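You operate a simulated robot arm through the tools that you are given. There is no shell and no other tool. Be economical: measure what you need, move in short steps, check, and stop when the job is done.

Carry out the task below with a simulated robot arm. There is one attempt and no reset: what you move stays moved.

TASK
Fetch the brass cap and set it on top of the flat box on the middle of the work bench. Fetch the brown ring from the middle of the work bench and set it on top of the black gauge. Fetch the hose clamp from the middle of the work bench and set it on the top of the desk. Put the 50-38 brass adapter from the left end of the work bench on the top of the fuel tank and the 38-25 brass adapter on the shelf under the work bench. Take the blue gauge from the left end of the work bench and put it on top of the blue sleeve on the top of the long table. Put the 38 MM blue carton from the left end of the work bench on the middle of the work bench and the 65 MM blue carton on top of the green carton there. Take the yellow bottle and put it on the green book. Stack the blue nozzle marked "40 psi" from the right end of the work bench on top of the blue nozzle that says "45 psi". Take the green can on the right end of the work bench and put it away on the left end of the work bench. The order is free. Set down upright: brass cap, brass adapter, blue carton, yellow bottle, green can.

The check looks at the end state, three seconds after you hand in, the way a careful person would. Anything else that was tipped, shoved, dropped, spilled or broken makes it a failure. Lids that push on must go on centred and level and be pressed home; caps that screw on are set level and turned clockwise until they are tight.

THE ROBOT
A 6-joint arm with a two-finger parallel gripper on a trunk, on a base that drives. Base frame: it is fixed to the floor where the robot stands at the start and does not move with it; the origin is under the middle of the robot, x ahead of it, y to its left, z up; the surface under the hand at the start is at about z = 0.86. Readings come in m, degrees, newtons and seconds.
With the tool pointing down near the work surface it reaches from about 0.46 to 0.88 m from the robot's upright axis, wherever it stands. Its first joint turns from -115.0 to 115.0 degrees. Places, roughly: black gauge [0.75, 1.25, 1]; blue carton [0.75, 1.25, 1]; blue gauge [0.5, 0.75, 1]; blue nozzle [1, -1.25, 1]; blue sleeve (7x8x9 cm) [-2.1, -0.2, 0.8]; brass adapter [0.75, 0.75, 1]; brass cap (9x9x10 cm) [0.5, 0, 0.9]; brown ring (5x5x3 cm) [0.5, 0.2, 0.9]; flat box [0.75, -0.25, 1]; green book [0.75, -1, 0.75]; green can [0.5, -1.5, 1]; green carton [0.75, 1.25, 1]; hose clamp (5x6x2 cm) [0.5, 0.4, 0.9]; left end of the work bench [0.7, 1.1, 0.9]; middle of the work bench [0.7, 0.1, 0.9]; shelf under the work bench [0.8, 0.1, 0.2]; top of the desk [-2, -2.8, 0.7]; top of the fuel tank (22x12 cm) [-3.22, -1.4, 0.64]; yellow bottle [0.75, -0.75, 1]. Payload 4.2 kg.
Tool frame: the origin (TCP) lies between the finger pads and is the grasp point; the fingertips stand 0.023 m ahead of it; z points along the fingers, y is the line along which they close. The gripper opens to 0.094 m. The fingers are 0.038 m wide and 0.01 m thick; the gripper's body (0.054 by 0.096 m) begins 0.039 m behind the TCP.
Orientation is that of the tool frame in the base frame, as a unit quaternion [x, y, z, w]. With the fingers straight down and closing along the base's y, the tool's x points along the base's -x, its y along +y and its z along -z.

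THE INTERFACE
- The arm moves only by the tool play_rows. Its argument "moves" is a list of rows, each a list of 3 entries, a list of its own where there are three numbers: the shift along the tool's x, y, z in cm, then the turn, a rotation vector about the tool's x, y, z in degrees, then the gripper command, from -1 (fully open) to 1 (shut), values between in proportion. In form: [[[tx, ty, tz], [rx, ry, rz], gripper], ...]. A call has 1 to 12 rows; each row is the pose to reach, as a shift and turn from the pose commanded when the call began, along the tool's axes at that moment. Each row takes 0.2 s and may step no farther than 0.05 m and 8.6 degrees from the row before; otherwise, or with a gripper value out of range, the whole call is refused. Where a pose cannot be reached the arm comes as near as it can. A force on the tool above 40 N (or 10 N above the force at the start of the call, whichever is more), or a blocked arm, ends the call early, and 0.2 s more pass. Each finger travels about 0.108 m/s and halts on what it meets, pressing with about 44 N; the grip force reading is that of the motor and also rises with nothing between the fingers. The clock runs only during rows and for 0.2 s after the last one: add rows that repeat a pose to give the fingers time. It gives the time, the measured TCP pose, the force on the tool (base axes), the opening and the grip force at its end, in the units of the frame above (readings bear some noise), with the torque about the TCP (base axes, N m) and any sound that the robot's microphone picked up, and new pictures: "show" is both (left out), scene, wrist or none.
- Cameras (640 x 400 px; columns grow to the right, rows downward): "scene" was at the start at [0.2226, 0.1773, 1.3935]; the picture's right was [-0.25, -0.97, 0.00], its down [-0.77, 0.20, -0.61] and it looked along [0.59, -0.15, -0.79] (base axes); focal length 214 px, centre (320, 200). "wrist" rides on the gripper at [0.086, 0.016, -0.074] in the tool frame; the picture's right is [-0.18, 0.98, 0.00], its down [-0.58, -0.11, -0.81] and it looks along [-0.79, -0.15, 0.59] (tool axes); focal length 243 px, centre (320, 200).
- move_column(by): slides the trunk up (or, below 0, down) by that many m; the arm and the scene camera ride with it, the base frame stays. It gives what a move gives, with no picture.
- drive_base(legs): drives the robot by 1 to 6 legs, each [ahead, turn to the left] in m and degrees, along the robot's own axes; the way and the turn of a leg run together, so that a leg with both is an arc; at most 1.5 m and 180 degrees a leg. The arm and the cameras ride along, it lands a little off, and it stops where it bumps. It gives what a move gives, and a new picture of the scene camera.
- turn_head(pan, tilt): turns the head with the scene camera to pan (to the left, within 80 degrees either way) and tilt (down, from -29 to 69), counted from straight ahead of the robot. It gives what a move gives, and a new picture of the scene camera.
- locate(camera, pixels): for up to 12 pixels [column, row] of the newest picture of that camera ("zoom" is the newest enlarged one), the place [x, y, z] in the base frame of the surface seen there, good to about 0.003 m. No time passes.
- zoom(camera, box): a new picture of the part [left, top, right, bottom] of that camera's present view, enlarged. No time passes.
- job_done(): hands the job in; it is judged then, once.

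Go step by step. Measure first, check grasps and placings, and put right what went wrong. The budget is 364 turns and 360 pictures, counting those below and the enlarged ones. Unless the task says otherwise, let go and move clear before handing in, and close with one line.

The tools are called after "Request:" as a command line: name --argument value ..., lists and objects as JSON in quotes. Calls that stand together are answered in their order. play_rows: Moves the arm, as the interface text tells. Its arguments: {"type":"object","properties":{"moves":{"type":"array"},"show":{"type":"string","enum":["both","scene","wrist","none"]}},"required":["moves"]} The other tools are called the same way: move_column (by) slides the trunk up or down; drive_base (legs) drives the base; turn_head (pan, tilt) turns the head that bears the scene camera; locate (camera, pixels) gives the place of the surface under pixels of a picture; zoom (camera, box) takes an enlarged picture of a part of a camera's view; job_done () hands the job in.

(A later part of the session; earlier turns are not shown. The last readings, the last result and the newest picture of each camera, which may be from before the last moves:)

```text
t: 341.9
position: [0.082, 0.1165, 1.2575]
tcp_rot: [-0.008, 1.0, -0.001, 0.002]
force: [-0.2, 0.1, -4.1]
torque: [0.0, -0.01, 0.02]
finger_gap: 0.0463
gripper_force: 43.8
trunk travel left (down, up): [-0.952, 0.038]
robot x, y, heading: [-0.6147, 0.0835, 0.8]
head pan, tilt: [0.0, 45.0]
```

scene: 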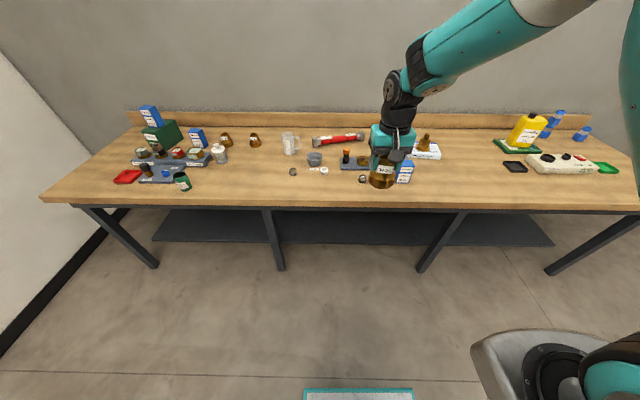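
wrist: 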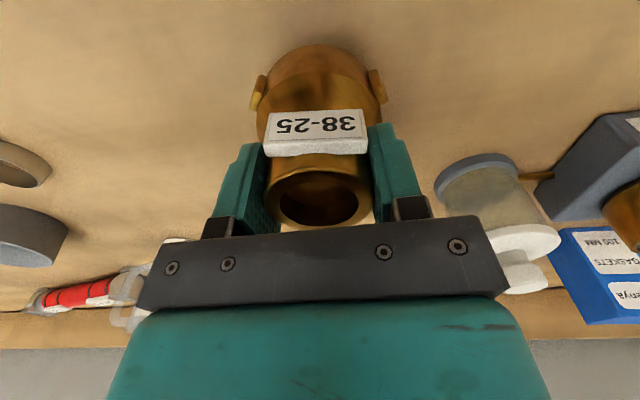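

Bay between legs is y≈0.55…-0.5. Extend the arm to 0.8 m radius, then lower the trunk.

Request:
play_rows --moves '[[[-4, 0, 0], [0, 0, 0], 1], [[-8, -1, 0], [0, 0, 0], 1], [[-10, -2, 0], [0, 0, 0], 1]]' --show "none"

Request:
move_column --by -0.94

Request:
turn_head --pan 0 --tilt 15

```text
t: 342.7
position: [0.182, 0.0983, 1.2571]
tcp_rot: [-0.008, 1.0, -0.001, 0.002]
force: [-0.1, -0.2, -3.9]
torque: [0.01, -0.02, -0.04]
finger_gap: 0.0463
gripper_force: 44.1
trunk travel left (down, up): [-0.952, 0.038]
robot x, y, heading: [-0.6121, 0.0812, 0.8]
head pan, tilt: [0.0, 45.0]
```

```text
refused: -0.94 is not a number from -0.4 to 0.4
```

```text
t: 343.6
position: [0.1816, 0.098, 1.2586]
tcp_rot: [-0.008, 1.0, -0.002, 0.003]
force: [-0.4, 0.0, -3.6]
torque: [-0.02, 0.02, -0.02]
finger_gap: 0.0464
gripper_force: 44.0
trunk travel left (down, up): [-0.952, 0.038]
robot x, y, heading: [-0.6119, 0.083, 0.8]
head pan, tilt: [0.0, 15.0]
```

scene: 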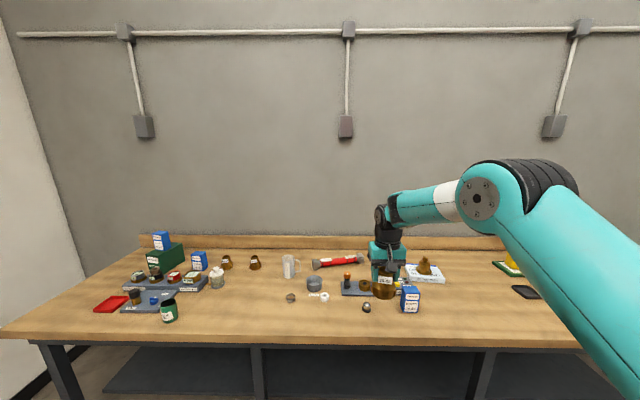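

Request:
move_column --by -0.4

Request:
move_column --by -0.4

Request:
move_column --by -0.14

Request:
turn_head --pan 0 --tilt 30

```text
t: 347.4
position: [0.1816, 0.0984, 0.859]
tcp_rot: [-0.009, 1.0, -0.001, 0.002]
force: [-0.6, 0.1, -4.6]
torque: [-0.02, 0.0, 0.02]
finger_gap: 0.0466
gripper_force: 44.2
trunk travel left (down, up): [-0.552, 0.438]
robot x, y, heading: [-0.6129, 0.0791, 0.5]
head pan, tilt: [0.0, 15.0]
```

```text
t: 351.3
position: [0.1824, 0.0991, 0.4584]
tcp_rot: [-0.008, 1.0, -0.001, 0.002]
force: [0.7, 0.7, -3.9]
torque: [-0.01, 0.0, -0.04]
finger_gap: 0.0462
gripper_force: 43.6
trunk travel left (down, up): [-0.152, 0.838]
robot x, y, heading: [-0.6149, 0.0811, 0.7]
head pan, tilt: [0.0, 15.0]
```

```text
t: 352.9
position: [0.1821, 0.098, 0.3187]
tcp_rot: [-0.007, 1.0, 0.0, 0.003]
force: [0.1, -0.3, -3.6]
torque: [0.01, -0.05, -0.02]
finger_gap: 0.0464
gripper_force: 43.9
trunk travel left (down, up): [-0.012, 0.978]
robot x, y, heading: [-0.6151, 0.0849, 0.8]
head pan, tilt: [0.0, 15.0]
```

```text
t: 353.7
position: [0.1819, 0.0985, 0.3191]
tcp_rot: [-0.007, 1.0, -0.001, 0.003]
force: [-0.6, 0.2, -4.1]
torque: [0.02, 0.02, 0.01]
finger_gap: 0.0464
gripper_force: 44.0
trunk travel left (down, up): [-0.012, 0.978]
robot x, y, heading: [-0.6136, 0.083, 0.7]
head pan, tilt: [0.0, 30.0]
```

scene: 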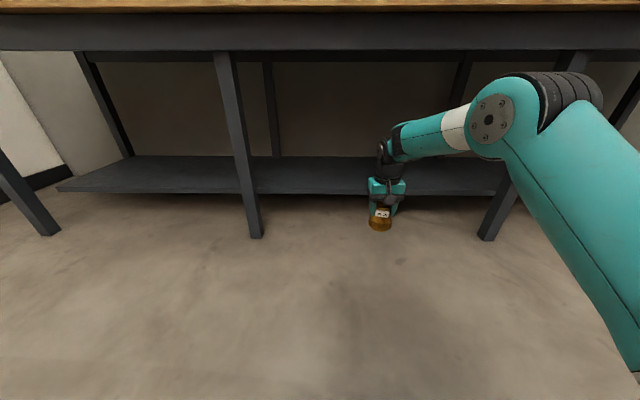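

Clear view: the shelf bay lies ahead. Check elbow height against the bench apron.

Request:
locate --camera "scene" --pixels '[[545, 80], [490, 85], [400, 48], [300, 48], [430, 120], [400, 175], [330, 175], [235, 150], [510, 190], [330, 195], [380, 228]]'

```text
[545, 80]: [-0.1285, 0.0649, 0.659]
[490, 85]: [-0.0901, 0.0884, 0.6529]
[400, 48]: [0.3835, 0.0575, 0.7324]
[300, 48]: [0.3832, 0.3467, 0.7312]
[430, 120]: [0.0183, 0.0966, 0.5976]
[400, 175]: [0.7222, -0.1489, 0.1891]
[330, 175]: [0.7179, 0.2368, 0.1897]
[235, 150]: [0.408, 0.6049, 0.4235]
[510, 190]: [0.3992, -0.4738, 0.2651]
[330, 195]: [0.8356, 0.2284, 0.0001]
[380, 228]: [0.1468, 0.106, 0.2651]
```

Elbow top 0.66, apron bottom 0.73: it fits. Drive ahead 0.5 m.

Request:
drive_base --legs '[[0.35, -0.5]]'

Request:
drive_base --legs '[[0.15, 0]]'

```text
t: 356.0
position: [0.5318, 0.0947, 0.3185]
tcp_rot: [-0.002, 1.0, -0.001, 0.003]
force: [0.4, 0.1, -3.5]
torque: [0.01, -0.03, -0.01]
finger_gap: 0.0464
gripper_force: 44.4
trunk travel left (down, up): [-0.012, 0.978]
robot x, y, heading: [-0.2658, 0.0822, 0.2]
head pan, tilt: [0.0, 30.0]
```

scene: 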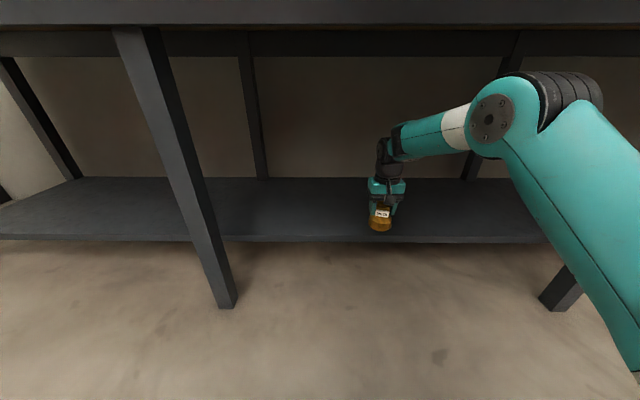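

```text
t: 357.4
position: [0.6835, 0.0945, 0.3174]
tcp_rot: [-0.003, 1.0, -0.001, 0.002]
force: [-0.2, 0.7, -3.8]
torque: [0.0, -0.02, 0.0]
finger_gap: 0.0461
gripper_force: 43.9
trunk travel left (down, up): [-0.012, 0.978]
robot x, y, heading: [-0.1113, 0.0866, 0.0]
head pan, tilt: [0.0, 30.0]
```

scene: 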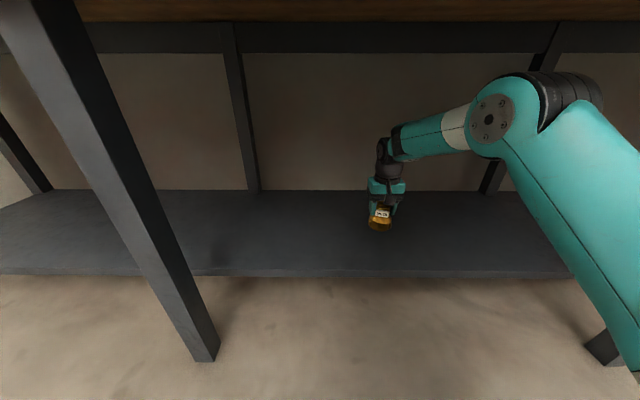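

Over the shelf. Lower about 6 cm by the arm, creeping to contact.

Request:
play_rows --moves '[[[0, 0, 2.5], [0, 0, 0], 1], [[0, 0, 5], [0, 0, 0], 1], [[0, 0, 6], [0, 0, 0], 1], [[0, 0, 6.3], [0, 0, 0], 1], [[0, 0, 6.5], [0, 0, 0], 1], [[0, 0, 6.65], [0, 0, 0], 1]]' --show "none"

```text
t: 358.8
position: [0.6853, 0.095, 0.2562]
tcp_rot: [-0.004, 1.0, 0.0, 0.005]
force: [-4.9, -2.0, 26.7]
torque: [0.1, 0.18, 0.38]
finger_gap: 0.0462
gripper_force: 43.8
trunk travel left (down, up): [-0.012, 0.978]
robot x, y, heading: [-0.1111, 0.0851, 0.2]
head pan, tilt: [0.0, 30.0]
```

Contact. Release and rise just 8 cm.

Request:
play_rows --moves '[[[0, 0, -0.3], [0, 0, 0], 1], [[0, 0, -0.3], [0, 0, 0], 0.2], [[0, 0, -0.3], [0, 0, 0], -0.5], [[0, 0, -0.3], [0, 0, 0], -1], [[0, 0, -0.3], [0, 0, 0], -1], [[0, 0, -3], [0, 0, 0], -1], [[0, 0, -6], [0, 0, 0], -1], [[0, 0, -8], [0, 0, 0], -1]]' --show "wrist"

Request:
zoom --camera "scene" --box '[330, 120, 450, 260]'

```text
t: 360.6
position: [0.6842, 0.0944, 0.3313]
tcp_rot: [-0.002, 1.0, -0.002, 0.004]
force: [-0.3, 0.6, 0.2]
torque: [0.04, -0.05, -0.02]
finger_gap: 0.094
gripper_force: 0.0
trunk travel left (down, up): [-0.012, 0.978]
robot x, y, heading: [-0.1104, 0.0848, 0.3]
head pan, tilt: [0.0, 30.0]
```

wrist: 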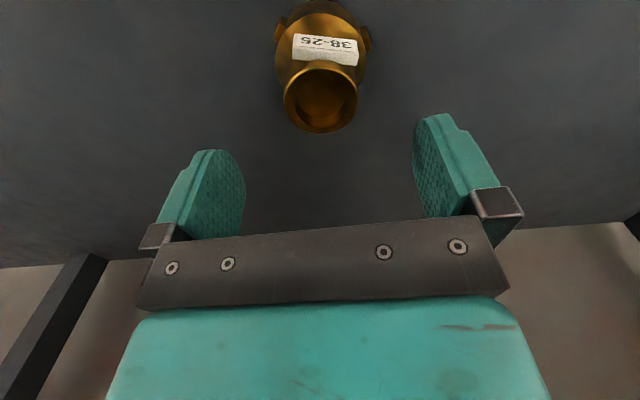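

```text
2.86 times, centred on (390, 190) of scene
```

zoom: 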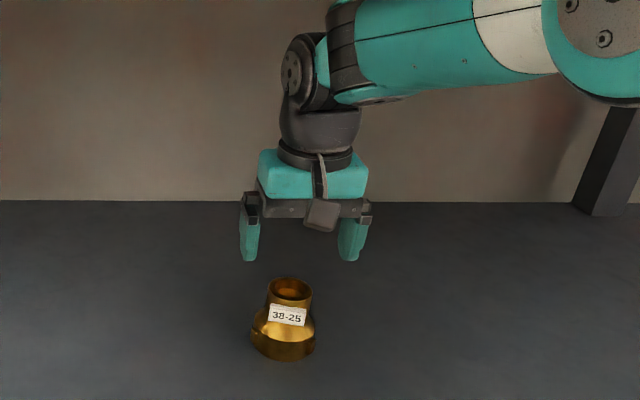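

The 38-25 adapter stands on the shelf. Back straight out, then raise the trunk.

Request:
drive_base --legs '[[-0.5, 0]]'

Request:
move_column --by 0.4

Request:
move_column --by 0.4

Request:
move_column --by 0.1

```text
t: 363.5
position: [0.1853, 0.0927, 0.332]
tcp_rot: [-0.004, 1.0, -0.001, 0.003]
force: [0.4, -0.4, 0.3]
torque: [-0.01, 0.01, 0.04]
finger_gap: 0.094
gripper_force: 0.1
trunk travel left (down, up): [-0.012, 0.978]
robot x, y, heading: [-0.6091, 0.0855, 0.2]
head pan, tilt: [0.0, 30.0]
```

scene: 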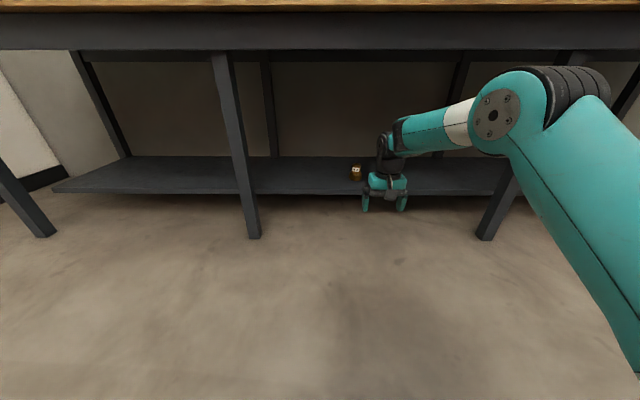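

```text
t: 367.3
position: [0.1843, 0.0942, 0.7322]
tcp_rot: [-0.004, 1.0, 0.0, 0.003]
force: [-0.6, -0.2, -0.2]
torque: [-0.03, -0.02, 0.01]
finger_gap: 0.094
gripper_force: 0.1
trunk travel left (down, up): [-0.412, 0.578]
robot x, y, heading: [-0.6085, 0.0851, 0.2]
head pan, tilt: [0.0, 30.0]
```

```text
t: 371.2
position: [0.1849, 0.0925, 1.133]
tcp_rot: [-0.003, 1.0, -0.001, 0.003]
force: [0.1, 0.2, -0.4]
torque: [0.0, 0.02, 0.0]
finger_gap: 0.0938
gripper_force: 0.1
trunk travel left (down, up): [-0.812, 0.178]
robot x, y, heading: [-0.609, 0.0848, 0.1]
head pan, tilt: [0.0, 30.0]
```

```text
t: 372.5
position: [0.1838, 0.0926, 1.2309]
tcp_rot: [-0.003, 1.0, -0.001, 0.002]
force: [0.4, 0.4, -0.2]
torque: [-0.01, 0.03, 0.0]
finger_gap: 0.0942
gripper_force: 0.1
trunk travel left (down, up): [-0.912, 0.078]
robot x, y, heading: [-0.6112, 0.0854, 0.2]
head pan, tilt: [0.0, 30.0]
```

Now the hose clamp: drive to about (-0.1,0.4).

Request:
drive_base --legs '[[0, 32], [0.6, 0], [0, -32]]'

Request:
turn_head --pan 0 --tilt 55

Request:
zoom --camera "scene" --box '[260, 190, 420, 290]'

```text
t: 379.0
position: [0.6913, 0.4158, 1.2315]
tcp_rot: [-0.005, 1.0, 0.0, 0.003]
force: [-0.5, 0.4, -0.4]
torque: [0.01, -0.02, -0.03]
finger_gap: 0.0938
gripper_force: 0.2
trunk travel left (down, up): [-0.912, 0.078]
robot x, y, heading: [-0.102, 0.4039, 0.4]
head pan, tilt: [0.0, 30.0]
```

scene: 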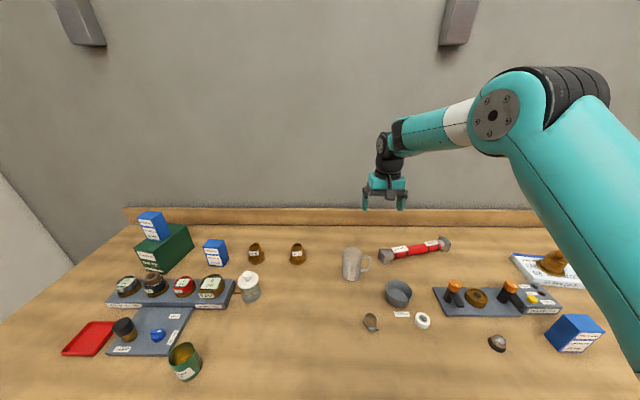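

```text
t: 379.9
position: [0.6915, 0.4159, 1.2316]
tcp_rot: [-0.005, 1.0, -0.001, 0.002]
force: [-0.5, -0.8, -0.2]
torque: [-0.02, -0.01, -0.02]
finger_gap: 0.094
gripper_force: 0.1
trunk travel left (down, up): [-0.912, 0.078]
robot x, y, heading: [-0.1051, 0.4042, 0.4]
head pan, tilt: [0.0, 55.0]
```

scene: 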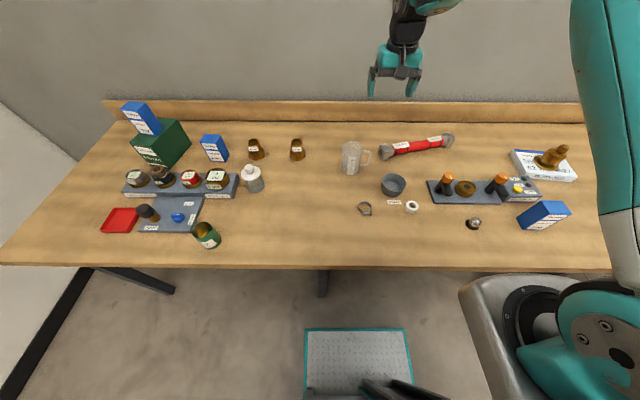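

```text
4.00 times, centred on (340, 240) of scene
```

zoom: 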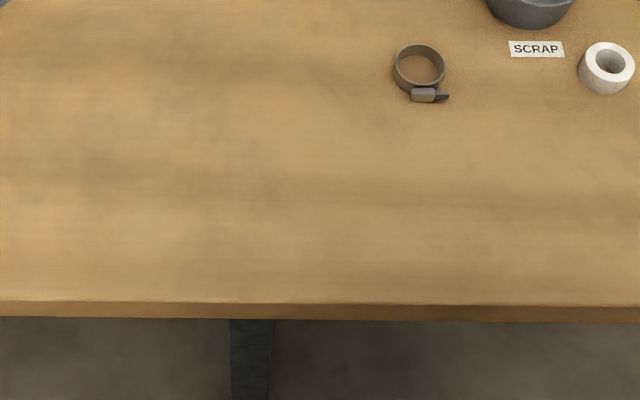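

Request:
locate --camera "zoom" --pixels '[[395, 70], [443, 68], [420, 47], [420, 88], [423, 97], [446, 98], [418, 68], [600, 65]]'

```text
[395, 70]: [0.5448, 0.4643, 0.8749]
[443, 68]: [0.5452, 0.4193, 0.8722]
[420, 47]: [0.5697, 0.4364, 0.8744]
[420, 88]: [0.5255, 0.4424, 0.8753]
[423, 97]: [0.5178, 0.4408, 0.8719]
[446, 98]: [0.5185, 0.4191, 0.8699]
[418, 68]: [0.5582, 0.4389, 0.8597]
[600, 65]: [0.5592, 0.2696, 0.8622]
```

Clamp ring centre (0.547,0.442), 4.8 cm, top 0.875. Go above it.

Request:
play_rows --moves '[[[3.5, 0.6, 3], [0, 0, 0], -1], [[7, 1.2, 6], [0, 0, 0], -1], [[10.5, 1.8, 9], [0, 0, 0], -1], [[13.5, 2.3, 12], [0, 0, 0], -1], [[14.4, 2.5, 16.5], [0, 0, 0], -1], [[14.4, 2.5, 21], [0, 0, 0], -0.6], [[14.4, 2.5, 23.5], [0, 0, 0], -0.6]]' --show "wrist"

Request:
locate --camera "wrist" --pixels '[[290, 55], [350, 50], [320, 80], [320, 30], [310, 20]]'

```text
t: 381.5
position: [0.5477, 0.4407, 0.9951]
tcp_rot: [-0.005, 1.0, -0.001, 0.002]
force: [0.7, 0.2, 0.8]
torque: [0.02, 0.02, 0.0]
finger_gap: 0.0751
gripper_force: 0.0
trunk travel left (down, up): [-0.912, 0.078]
robot x, y, heading: [-0.1051, 0.4047, 0.2]
head pan, tilt: [0.0, 55.0]
```

wrist: 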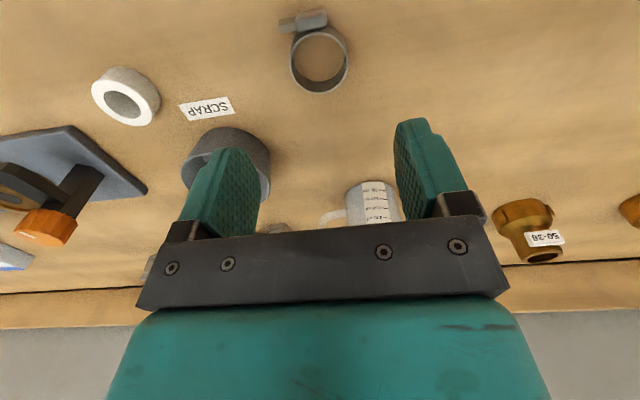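

```text
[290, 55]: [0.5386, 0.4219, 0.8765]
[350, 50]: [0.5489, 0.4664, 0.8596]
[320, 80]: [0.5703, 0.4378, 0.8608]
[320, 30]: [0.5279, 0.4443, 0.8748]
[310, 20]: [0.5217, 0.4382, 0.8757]
```

Request:
play_rows --moves '[[[0, 0.1, 4], [0, 0, 0], -0.6], [[0, 0.1, 8], [0, 0, 0], -0.6], [[0, 0.1, 10.2], [0, 0, 0], -0.6], [[0, 0.1, 11], [0, 0, 0], -0.6], [[0, 0.1, 11], [0, 0, 0], 0.2], [[0, 0.1, 11], [0, 0, 0], 1], [[0, 0.1, 11], [0, 0, 0], 1], [[0, 0.1, 11], [0, 0, 0], 1], [[0, 0.1, 10], [0, 0, 0], 1], [[0, 0.1, 6], [0, 0, 0], 1], [[0, 0.1, 2], [0, 0, 0], 1]]' --show "wrist"

```text
t: 383.9
position: [0.5482, 0.4407, 0.9758]
tcp_rot: [-0.005, 1.0, -0.001, 0.003]
force: [0.4, -0.5, -0.9]
torque: [0.03, 0.01, -0.01]
finger_gap: 0.0436
gripper_force: 44.1
trunk travel left (down, up): [-0.912, 0.078]
robot x, y, heading: [-0.099, 0.4051, 0.1]
head pan, tilt: [0.0, 55.0]
```

wrist: 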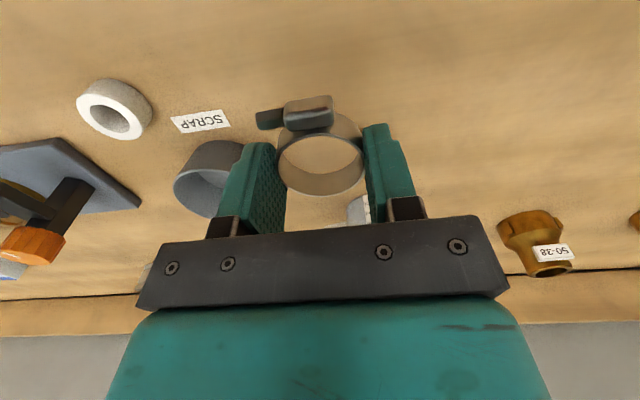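

Clamp held. Lift, back off, and drive toward the desk.

Request:
play_rows --moves '[[[0, 0, -4.5], [0, 0, 0], 1], [[0, 0, -9], [0, 0, 0], 1], [[-1, 0, -13.5], [0, 0, 0], 1], [[-2, -1, -17], [0, 0, 0], 1]]' --show "none"

Request:
drive_base --legs '[[-0.3, 0], [0, -117.6], [1.2, 0], [1.17, 0]]'

Request:
turn_head --pan 0 --tilt 35

```text
t: 384.9
position: [0.5689, 0.4312, 1.1462]
tcp_rot: [-0.004, 1.0, -0.001, 0.002]
force: [-0.8, -0.3, 0.0]
torque: [-0.02, 0.03, 0.0]
finger_gap: 0.0436
gripper_force: 43.0
trunk travel left (down, up): [-0.912, 0.078]
robot x, y, heading: [-0.1085, 0.4068, 0.6]
head pan, tilt: [0.0, 55.0]
```

```text
t: 403.1
position: [-1.7224, -2.3441, 1.146]
tcp_rot: [0.844, 0.536, -0.003, 0.0]
force: [-0.7, -0.3, -1.0]
torque: [-0.02, 0.02, 0.02]
finger_gap: 0.0436
gripper_force: 43.6
trunk travel left (down, up): [-0.912, 0.078]
robot x, y, heading: [-1.4537, -1.7253, -115.1]
head pan, tilt: [0.0, 55.0]
```

scene: 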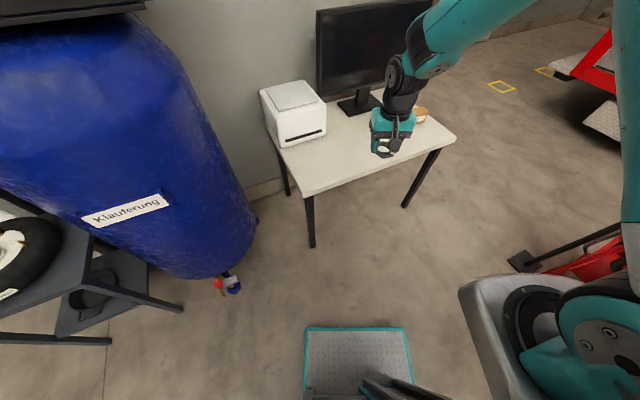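

```text
t: 403.9
position: [-1.7219, -2.3436, 1.1459]
tcp_rot: [0.844, 0.536, -0.002, 0.0]
force: [1.1, 0.3, 0.7]
torque: [0.01, -0.06, 0.0]
finger_gap: 0.0436
gripper_force: 43.7
trunk travel left (down, up): [-0.912, 0.078]
robot x, y, heading: [-1.4535, -1.7263, -115.5]
head pan, tilt: [0.0, 35.0]
```

scene: 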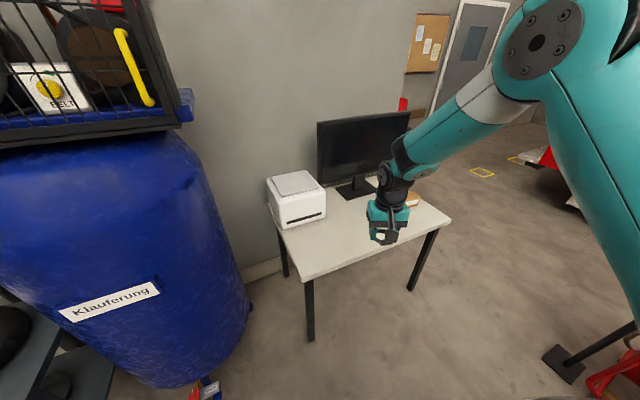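

Request:
locate --camera "scene" --pixels '[[302, 281], [449, 218], [340, 250], [365, 245], [350, 225], [290, 232], [330, 235], [400, 250]]'

Request:
zoom --camera "scene" --box '[260, 160, 460, 290]'

```text
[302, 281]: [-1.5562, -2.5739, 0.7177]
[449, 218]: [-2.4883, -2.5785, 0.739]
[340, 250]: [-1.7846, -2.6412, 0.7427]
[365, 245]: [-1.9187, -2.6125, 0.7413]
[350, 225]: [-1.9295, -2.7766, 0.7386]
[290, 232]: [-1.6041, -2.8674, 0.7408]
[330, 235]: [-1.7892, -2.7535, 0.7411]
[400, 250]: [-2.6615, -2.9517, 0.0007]
```

```text
3.08 times, centred on (360, 225) of scene
```

zoom: 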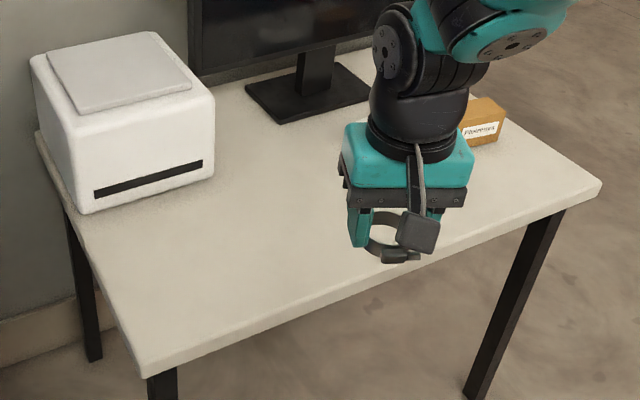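

Desk front edge y=-2.575, top 0.741. Drive 0.3 m closer; then place the clamp near (-1.85,-2.69).

Request:
drive_base --legs '[[0.3, 0]]'

```text
t: 405.9
position: [-1.8493, -2.6171, 1.1463]
tcp_rot: [0.844, 0.536, -0.003, 0.0]
force: [0.7, 0.6, -0.4]
torque: [-0.01, 0.01, -0.03]
finger_gap: 0.0434
gripper_force: 44.0
trunk travel left (down, up): [-0.912, 0.078]
robot x, y, heading: [-1.5819, -1.9985, -115.2]
head pan, tilt: [0.0, 35.0]
```

scene: 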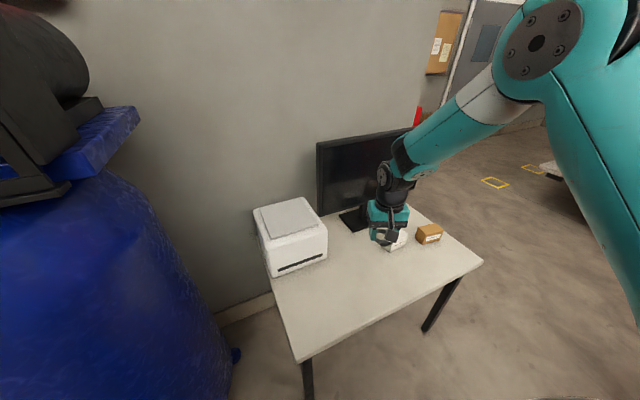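

Request:
locate --camera "scene" --pixels '[[350, 280], [340, 260], [375, 275], [395, 244], [430, 232], [330, 290]]'

Request:
turn_head --pan 0 --tilt 50

```text
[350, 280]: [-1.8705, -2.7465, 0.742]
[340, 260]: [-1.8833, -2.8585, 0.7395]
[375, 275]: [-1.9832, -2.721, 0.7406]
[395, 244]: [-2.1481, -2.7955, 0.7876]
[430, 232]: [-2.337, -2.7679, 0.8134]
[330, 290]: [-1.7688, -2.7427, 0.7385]
```

```text
t: 406.7
position: [-1.85, -2.6168, 1.1457]
tcp_rot: [0.844, 0.537, -0.003, 0.001]
force: [0.8, -0.8, -0.6]
torque: [0.04, -0.01, 0.0]
finger_gap: 0.0438
gripper_force: 44.2
trunk travel left (down, up): [-0.912, 0.078]
robot x, y, heading: [-1.5865, -1.9978, -115.2]
head pan, tilt: [0.0, 50.0]
```

scene: 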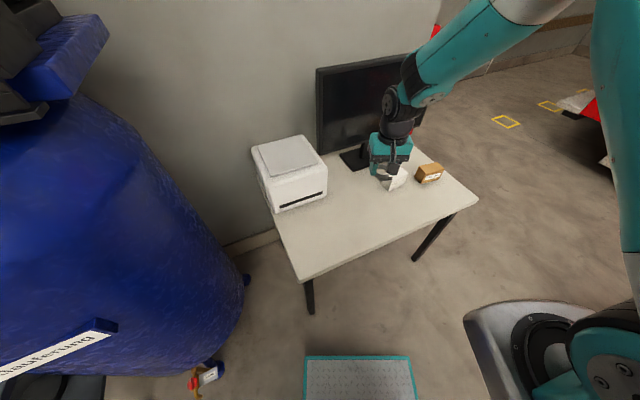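

Lower the trunk 25 cm (hand clear above the desk), then place the clamp at (-1.87,-2.70).

Request:
move_column --by -0.25

Request:
play_rows --moves '[[[-4, 0.9, 0], [0, 0, 0], 1], [[-8.4, 1.7, 0], [0, 0, 0], 1], [[-8.4, 1.7, 4], [0, 0, 0], 1], [[-8.4, 1.7, 8], [0, 0, 0], 1], [[-8.4, 1.7, 11], [0, 0, 0], 1]]'

```text
t: 409.3
position: [-1.8492, -2.6171, 0.8963]
tcp_rot: [0.844, 0.537, -0.003, -0.001]
force: [0.1, 0.4, -0.6]
torque: [0.0, -0.01, 0.0]
finger_gap: 0.0437
gripper_force: 44.5
trunk travel left (down, up): [-0.662, 0.328]
robot x, y, heading: [-1.58, -1.9957, -115.1]
head pan, tilt: [0.0, 50.0]
```

```text
t: 410.5
position: [-1.8704, -2.7001, 0.7865]
tcp_rot: [0.844, 0.537, -0.004, 0.001]
force: [0.6, -0.5, -0.2]
torque: [-0.01, -0.01, 0.01]
finger_gap: 0.0436
gripper_force: 44.0
trunk travel left (down, up): [-0.662, 0.328]
robot x, y, heading: [-1.5807, -1.9973, -115.4]
head pan, tilt: [0.0, 50.0]
```

scene: 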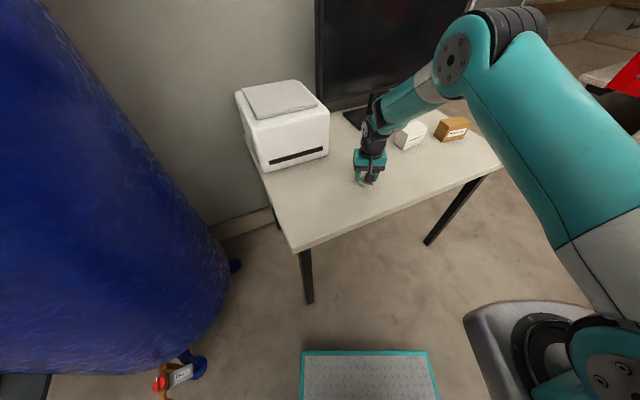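
wrist: 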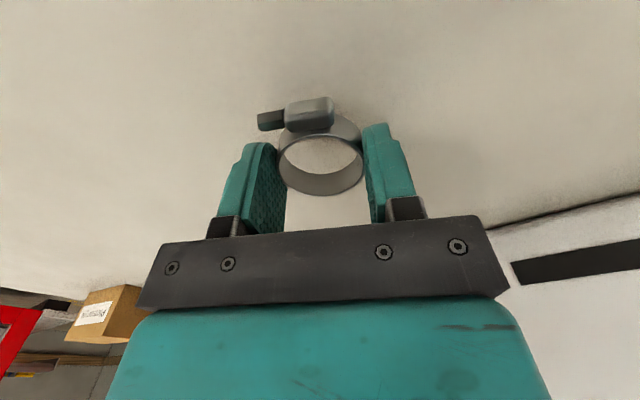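

Request:
play_rows --moves '[[[0, 0, 1], [0, 0, 0], 1], [[0, 0, 1.6], [0, 0, 0], 1], [[0, 0, 1.8], [0, 0, 0], 1], [[0, 0, 1.95], [0, 0, 0], 1], [[0, 0, 2.1], [0, 0, 0], 1], [[0, 0, 2.2], [0, 0, 0], 1]]' --show "none"

```text
t: 411.9
position: [-1.8711, -2.7009, 0.7656]
tcp_rot: [0.844, 0.536, -0.004, 0.001]
force: [-1.4, 2.9, 23.1]
torque: [0.09, -0.06, -0.01]
finger_gap: 0.0441
gripper_force: 43.9
trunk travel left (down, up): [-0.662, 0.328]
robot x, y, heading: [-1.5847, -2.0, -115.4]
head pan, tilt: [0.0, 50.0]
```

Contact. Release and rise.

Request:
play_rows --moves '[[[0, 0, -0.2], [0, 0, 0], 1], [[0, 0, -0.2], [0, 0, 0], 0.2], [[0, 0, -0.2], [0, 0, 0], -0.5], [[0, 0, -0.2], [0, 0, 0], -0.8], [[0, 0, -4], [0, 0, 0], -0.8], [[0, 0, -8], [0, 0, 0], -1], [[0, 0, -13], [0, 0, 0], -1], [[2, 0, -17], [0, 0, 0], -1], [[4, 0, -21], [0, 0, 0], -1], [[6, 0, -25], [0, 0, 0], -1]]' --show "wrist"

Request:
zoom --camera "scene" --box '[300, 130, 420, 220]'

Request:
turn_head --pan -55 --tilt 30

```text
t: 414.1
position: [-1.8446, -2.6457, 1.0131]
tcp_rot: [0.844, 0.537, -0.002, 0.0]
force: [-0.6, 0.4, 0.0]
torque: [0.01, 0.01, -0.04]
finger_gap: 0.0938
gripper_force: 0.1
trunk travel left (down, up): [-0.662, 0.328]
robot x, y, heading: [-1.5823, -2.0003, -115.3]
head pan, tilt: [0.0, 50.0]
```

wrist: 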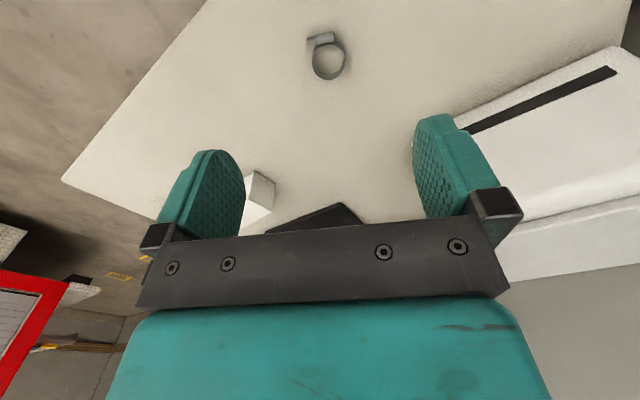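

```text
4.44 times, centred on (360, 175) of scene
```

zoom: 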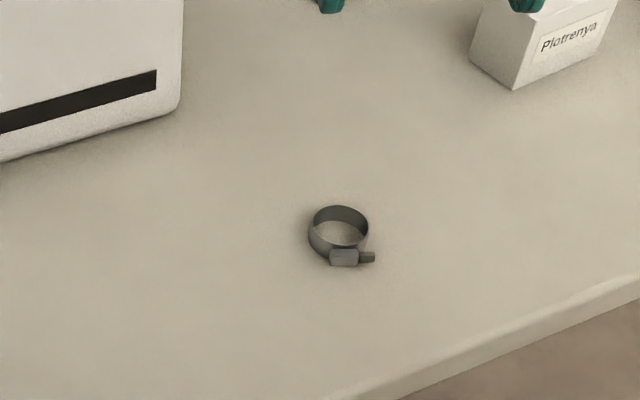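

```text
t: 415.3
position: [-1.8444, -2.6462, 1.012]
tcp_rot: [0.844, 0.537, -0.003, 0.0]
force: [0.6, -0.5, 0.5]
torque: [0.02, 0.02, 0.03]
finger_gap: 0.094
gripper_force: 0.0
trunk travel left (down, up): [-0.662, 0.328]
robot x, y, heading: [-1.585, -1.9975, -115.5]
head pan, tilt: [-55.0, 30.0]
```

scene: 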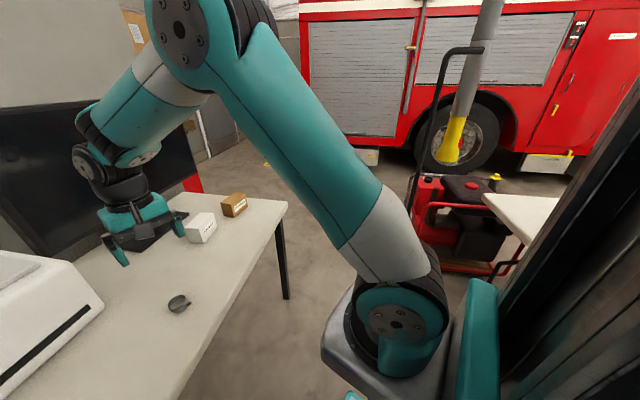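

Clamp lies on the desk. From here I see the engine cart with the tank; locate its parts and the hanging hose.

Request:
zoom --camera "scene" --box '[390, 120, 560, 290]'

Request:
locate --camera "scene" --pixels '[[455, 145], [475, 60], [472, 185], [430, 182], [495, 180], [455, 182], [430, 120], [480, 270], [430, 200], [485, 195], [540, 205], [487, 197]]'

```text
2.35 times, centred on (475, 205) of scene
```

zoom: 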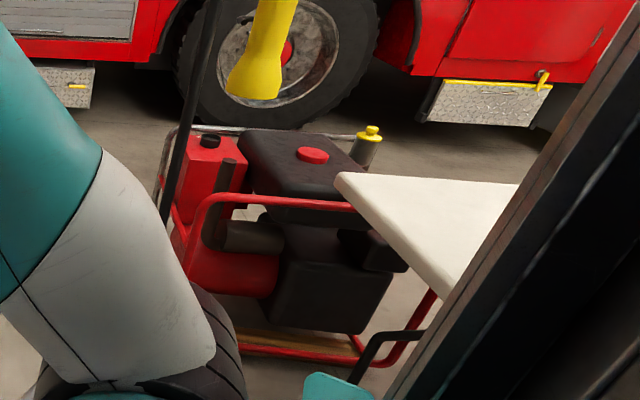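

```text
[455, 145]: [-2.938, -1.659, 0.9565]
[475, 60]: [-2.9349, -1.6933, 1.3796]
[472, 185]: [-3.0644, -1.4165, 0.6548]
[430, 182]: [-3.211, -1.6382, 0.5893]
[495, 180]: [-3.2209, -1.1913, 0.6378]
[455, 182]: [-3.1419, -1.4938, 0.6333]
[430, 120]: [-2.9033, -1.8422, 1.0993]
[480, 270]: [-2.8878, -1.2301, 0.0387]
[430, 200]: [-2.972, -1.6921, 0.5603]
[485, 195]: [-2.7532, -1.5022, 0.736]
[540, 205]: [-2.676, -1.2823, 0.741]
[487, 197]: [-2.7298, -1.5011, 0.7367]
```

I'll approach the tank later from its right side. Now fetch the 50-38 adapter: raise the trunk, back off, turn right and return to the bench.

Request:
move_column --by 0.28

Request:
drive_base --legs '[[-0.35, 0], [0, -180], [0, -2], [1.25, 0], [1.25, 0]]'

```text
t: 418.2
position: [-1.8446, -2.6453, 1.2915]
tcp_rot: [0.844, 0.537, -0.003, 0.0]
force: [0.0, 0.3, 0.2]
torque: [-0.03, 0.01, -0.02]
finger_gap: 0.0942
gripper_force: 0.1
trunk travel left (down, up): [-0.942, 0.048]
robot x, y, heading: [-1.5812, -2.0008, -115.4]
head pan, tilt: [-55.0, 30.0]
```

```text
t: 439.9
position: [-0.0345, 1.1861, 1.2924]
tcp_rot: [-0.525, 0.851, 0.001, 0.002]
force: [0.3, 0.4, 0.0]
torque: [0.01, 0.0, 0.0]
finger_gap: 0.0942
gripper_force: 0.1
trunk travel left (down, up): [-0.942, 0.048]
robot x, y, heading: [-0.31, 0.5426, 63.6]
head pan, tilt: [-55.0, 30.0]
```

scene: 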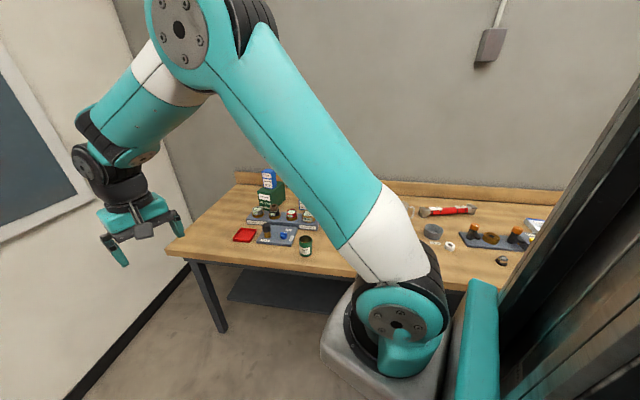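

Face the bench and drive up.

Request:
drive_base --legs '[[0, -63.6], [0.29, 0]]'

Request:
turn_head --pan 0 --tilt 50

Request:
zoom --camera "scene" --box '[210, 130, 370, 230]'

```text
t: 444.7
position: [0.6752, 0.5792, 1.2921]
tcp_rot: [0.002, 1.0, -0.001, 0.003]
force: [-0.6, 0.5, 0.6]
torque: [-0.01, 0.0, 0.0]
finger_gap: 0.0943
gripper_force: 0.0
trunk travel left (down, up): [-0.942, 0.048]
robot x, y, heading: [-0.0181, 0.542, -0.2]
head pan, tilt: [-55.0, 30.0]
```

scene: 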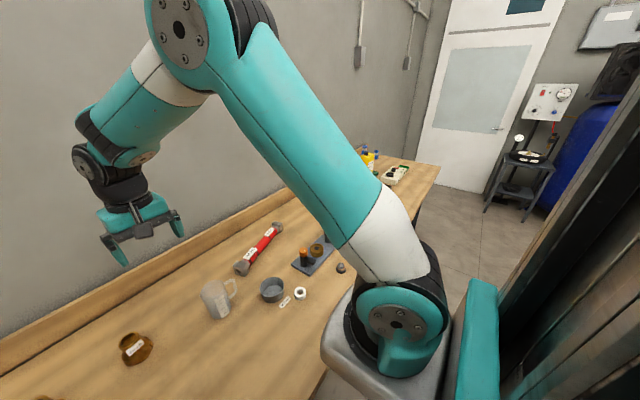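

```text
t: 446.0
position: [0.6768, 0.5809, 1.2928]
tcp_rot: [0.003, 1.0, -0.002, 0.003]
force: [0.0, 0.7, 0.4]
torque: [-0.01, 0.02, -0.01]
finger_gap: 0.0941
gripper_force: 0.1
trunk travel left (down, up): [-0.942, 0.048]
robot x, y, heading: [-0.0242, 0.546, -0.4]
head pan, tilt: [0.0, 50.0]
```

scene: 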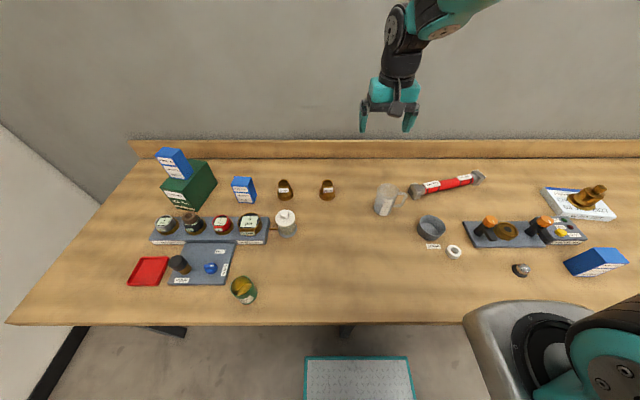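

```text
4.00 times, centred on (290, 180) of scene
```

zoom: 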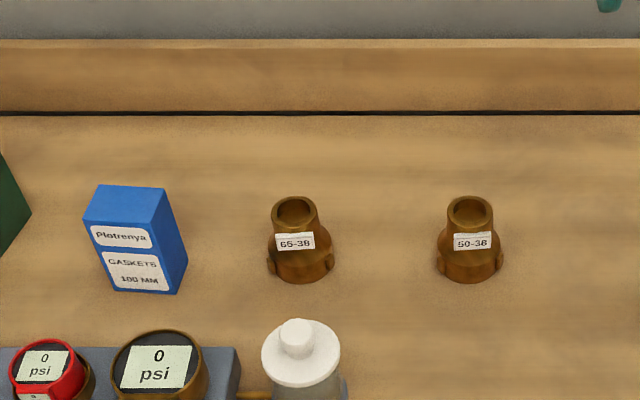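

Request:
locate --camera "zoom" --pixels '[[449, 212], [491, 212], [470, 198], [470, 226], [472, 243], [470, 275], [438, 258], [502, 258]]'

Request:
play_rows --moves '[[[-3, 3, 3], [0, 0, 0], -1], [[-6, 6, 6], [0, 0, 0], -1], [[-9.5, 9, 9], [0, 0, 0], -1], [[-12.5, 12.2, 11], [0, 0, 0], -1], [[-12.5, 12.2, 15.5], [0, 0, 0], -1], [[-12.5, 12.2, 20], [0, 0, 0], -1], [[-12.5, 12.2, 23.5], [0, 0, 0], -1]]' --show "wrist"

```text
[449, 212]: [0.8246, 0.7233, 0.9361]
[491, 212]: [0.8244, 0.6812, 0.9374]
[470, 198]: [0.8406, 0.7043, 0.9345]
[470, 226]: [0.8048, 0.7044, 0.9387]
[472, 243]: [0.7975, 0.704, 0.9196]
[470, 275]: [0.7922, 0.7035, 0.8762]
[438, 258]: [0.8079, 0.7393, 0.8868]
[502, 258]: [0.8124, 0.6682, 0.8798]
```

```text
refused: row 1 steps farther than a row can; nothing moved
```

Adapter centre (0.824,0.7025). Drive 5 cm nearer, then go above.

Request:
drive_base --legs '[[0.06, 0]]'

Request:
play_rows --moves '[[[-2, 2.5, 3], [0, 0, 0], -1], [[-4, 5, 6], [0, 0, 0], -1], [[-6, 7.5, 9], [0, 0, 0], -1], [[-8, 10, 12], [0, 0, 0], -1], [[-8.8, 12.2, 15.5], [0, 0, 0], -1], [[-8.8, 12.2, 20], [0, 0, 0], -1], [[-8.8, 12.2, 23.5], [0, 0, 0], -1]]' --show "wrist"

```text
t: 446.9
position: [0.7364, 0.5805, 1.2927]
tcp_rot: [0.002, 1.0, -0.001, 0.003]
force: [-1.1, 0.4, 0.4]
torque: [0.02, -0.03, -0.01]
finger_gap: 0.0941
gripper_force: 0.1
trunk travel left (down, up): [-0.942, 0.048]
robot x, y, heading: [0.0453, 0.5493, -0.4]
head pan, tilt: [0.0, 50.0]
```

scene: 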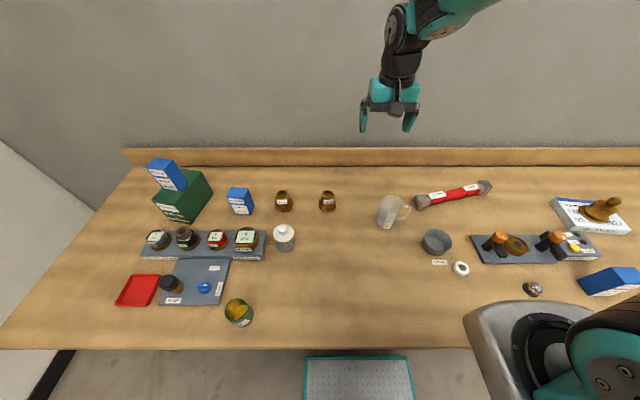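

```text
t: 448.6
position: [0.8257, 0.7017, 1.058]
tcp_rot: [0.002, 1.0, -0.001, 0.002]
force: [-0.1, -0.3, 0.1]
torque: [0.01, -0.02, 0.01]
finger_gap: 0.0938
gripper_force: 0.1
trunk travel left (down, up): [-0.942, 0.048]
robot x, y, heading: [0.0416, 0.5459, -0.3]
head pan, tilt: [0.0, 50.0]
```

wrist: 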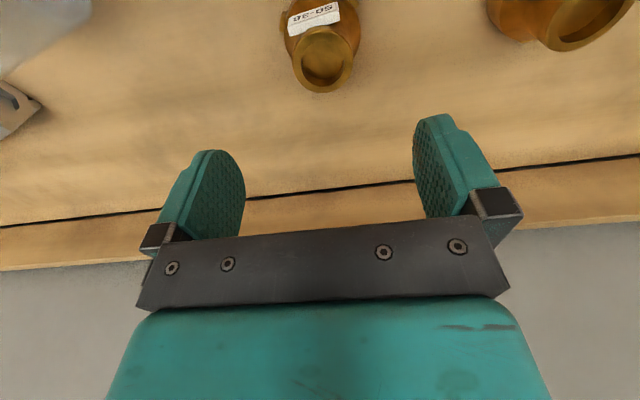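

Request:
locate --camera "wrist" --pixels '[[295, 62], [352, 55], [322, 90], [322, 33], [312, 18]]'

Request:
zoom --camera "wrist" --box '[250, 0, 400, 100]'

```text
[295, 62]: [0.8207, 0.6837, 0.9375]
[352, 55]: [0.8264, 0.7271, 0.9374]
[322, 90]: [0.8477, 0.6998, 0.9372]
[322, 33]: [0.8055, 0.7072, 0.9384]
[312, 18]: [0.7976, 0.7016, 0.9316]
```

```text
4.00 times, centred on (325, 50) of wrist
```

zoom: 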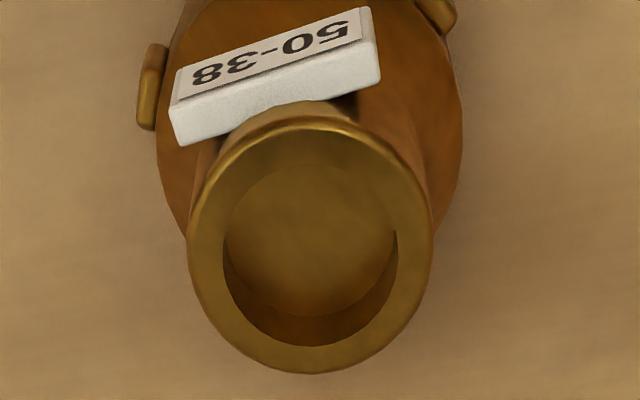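

Centre (0.826,0.705), tag turned about 12°. Rotate to match, descend, grip and lift.

Request:
play_rows --moves '[[[-0.4, 0.4, 4], [0, 0, -6], -1], [[-0.4, 0.4, 8], [0, 0, -12], -1], [[-0.4, 0.4, 12], [0, 0, -12], -1], [[-0.4, 0.4, 13.6], [0, 0, -12], -1], [[-0.4, 0.4, 13.6], [0, 0, -12], 0.3], [[-0.4, 0.4, 13.6], [0, 0, -12], 1], [[-0.4, 0.4, 13.6], [0, 0, -12], 1], [[-0.4, 0.4, 13.6], [0, 0, -12], 1], [[-0.4, 0.4, 12.8], [0, 0, -12], 1], [[-0.4, 0.4, 10], [0, 0, -12], 1], [[-0.4, 0.4, 6], [0, 0, -12], 1]]' --show "wrist"

```text
t: 450.9
position: [0.8312, 0.7064, 0.9974]
tcp_rot: [-0.103, 0.995, -0.001, 0.001]
force: [0.3, -0.1, -5.0]
torque: [0.0, 0.01, 0.0]
finger_gap: 0.0471
gripper_force: 43.9
trunk travel left (down, up): [-0.942, 0.048]
robot x, y, heading: [0.0407, 0.5458, -0.4]
head pan, tilt: [0.0, 50.0]
```

wrist: 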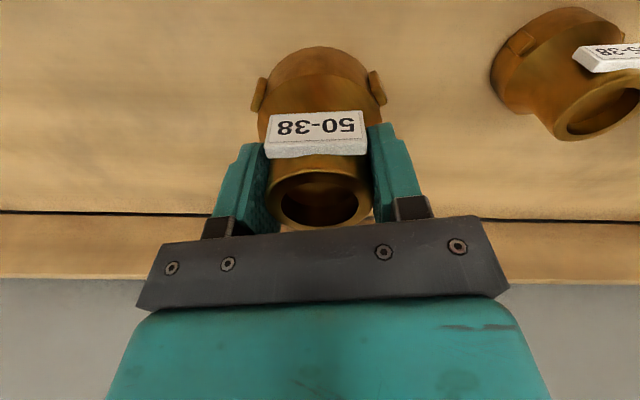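

Held. Lift to 1.27, centre it, and drive back through the corridor toward the tank.

Request:
play_rows --moves '[[[0, 0, -5], [0, 0, 0], 1], [[0, 0, -10], [0, 0, 0], 1], [[0, 0, -15], [0, 0, 0], 1], [[2, -2, -19], [0, 0, 0], 1], [[4.5, -4.5, -22], [0, 0, 0], 1], [[7, -7, -25], [0, 0, 0], 1], [[10, -10, -27], [0, 0, 0], 1], [[13.1, -13.6, -27], [0, 0, 0], 1]]' --show "none"

Request:
drive_base --legs '[[-0.35, 0], [0, -116.5], [1.5, 0], [1.45, 0]]'

```text
t: 452.8
position: [0.7291, 0.5466, 1.2669]
tcp_rot: [-0.104, 0.995, -0.001, 0.002]
force: [-0.4, 0.5, -3.7]
torque: [-0.03, 0.06, 0.0]
finger_gap: 0.047
gripper_force: 44.0
trunk travel left (down, up): [-0.942, 0.048]
robot x, y, heading: [0.0425, 0.5421, -0.7]
head pan, tilt: [0.0, 50.0]
```

```text
t: 473.7
position: [-1.9362, -2.6963, 1.2659]
tcp_rot: [0.792, 0.61, -0.003, 0.0]
force: [-0.2, 0.0, -4.6]
torque: [0.01, -0.03, 0.0]
finger_gap: 0.0463
gripper_force: 43.5
trunk travel left (down, up): [-0.942, 0.048]
robot x, y, heading: [-1.6279, -2.0773, -116.9]
head pan, tilt: [0.0, 50.0]
```

scene: 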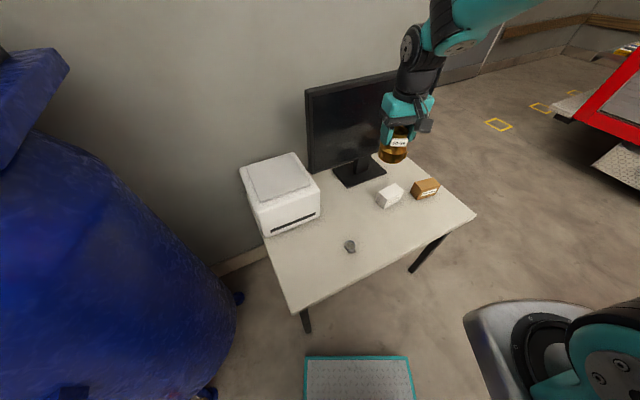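

Turn toward -x and drive along the corridor at y≈-2.15.

Request:
drive_base --legs '[[0, -59], [0.9, 0]]'

Request:
turn_head --pan -30 --tilt 40

```text
t: 481.0
position: [-3.2098, -2.2003, 1.2679]
tcp_rot: [0.99, 0.141, -0.002, -0.002]
force: [0.3, 0.3, -4.0]
torque: [-0.02, -0.02, 0.01]
finger_gap: 0.0463
gripper_force: 44.1
trunk travel left (down, up): [-0.942, 0.048]
robot x, y, heading: [-2.5276, -2.1458, -176.0]
head pan, tilt: [0.0, 50.0]
```

scene: 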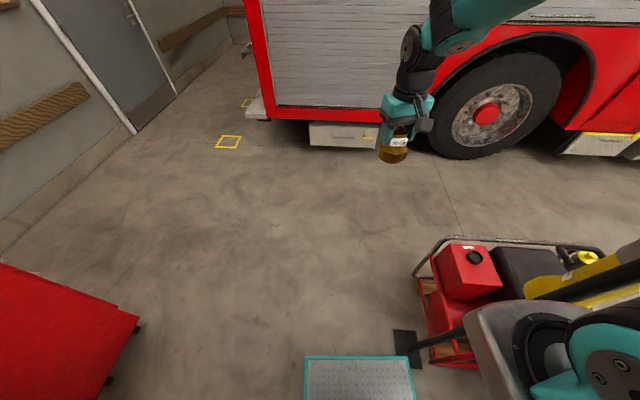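

```text
t: 481.9
position: [-3.2104, -2.2025, 1.2676]
tcp_rot: [0.99, 0.141, -0.002, -0.002]
force: [-0.7, -0.2, -4.3]
torque: [0.02, 0.02, 0.0]
finger_gap: 0.0461
gripper_force: 44.2
trunk travel left (down, up): [-0.942, 0.048]
robot x, y, heading: [-2.5283, -2.1469, -175.8]
head pan, tilt: [-30.0, 40.0]
```

scene: 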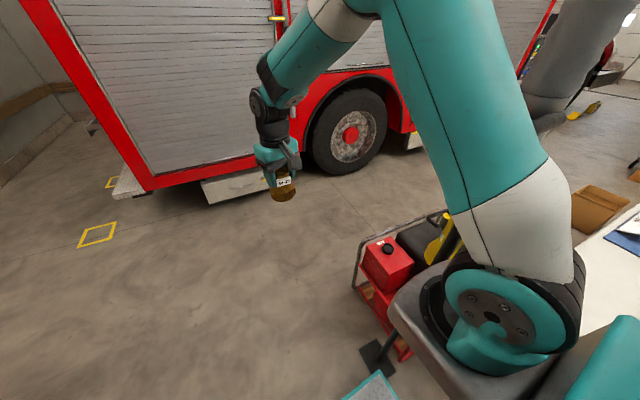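

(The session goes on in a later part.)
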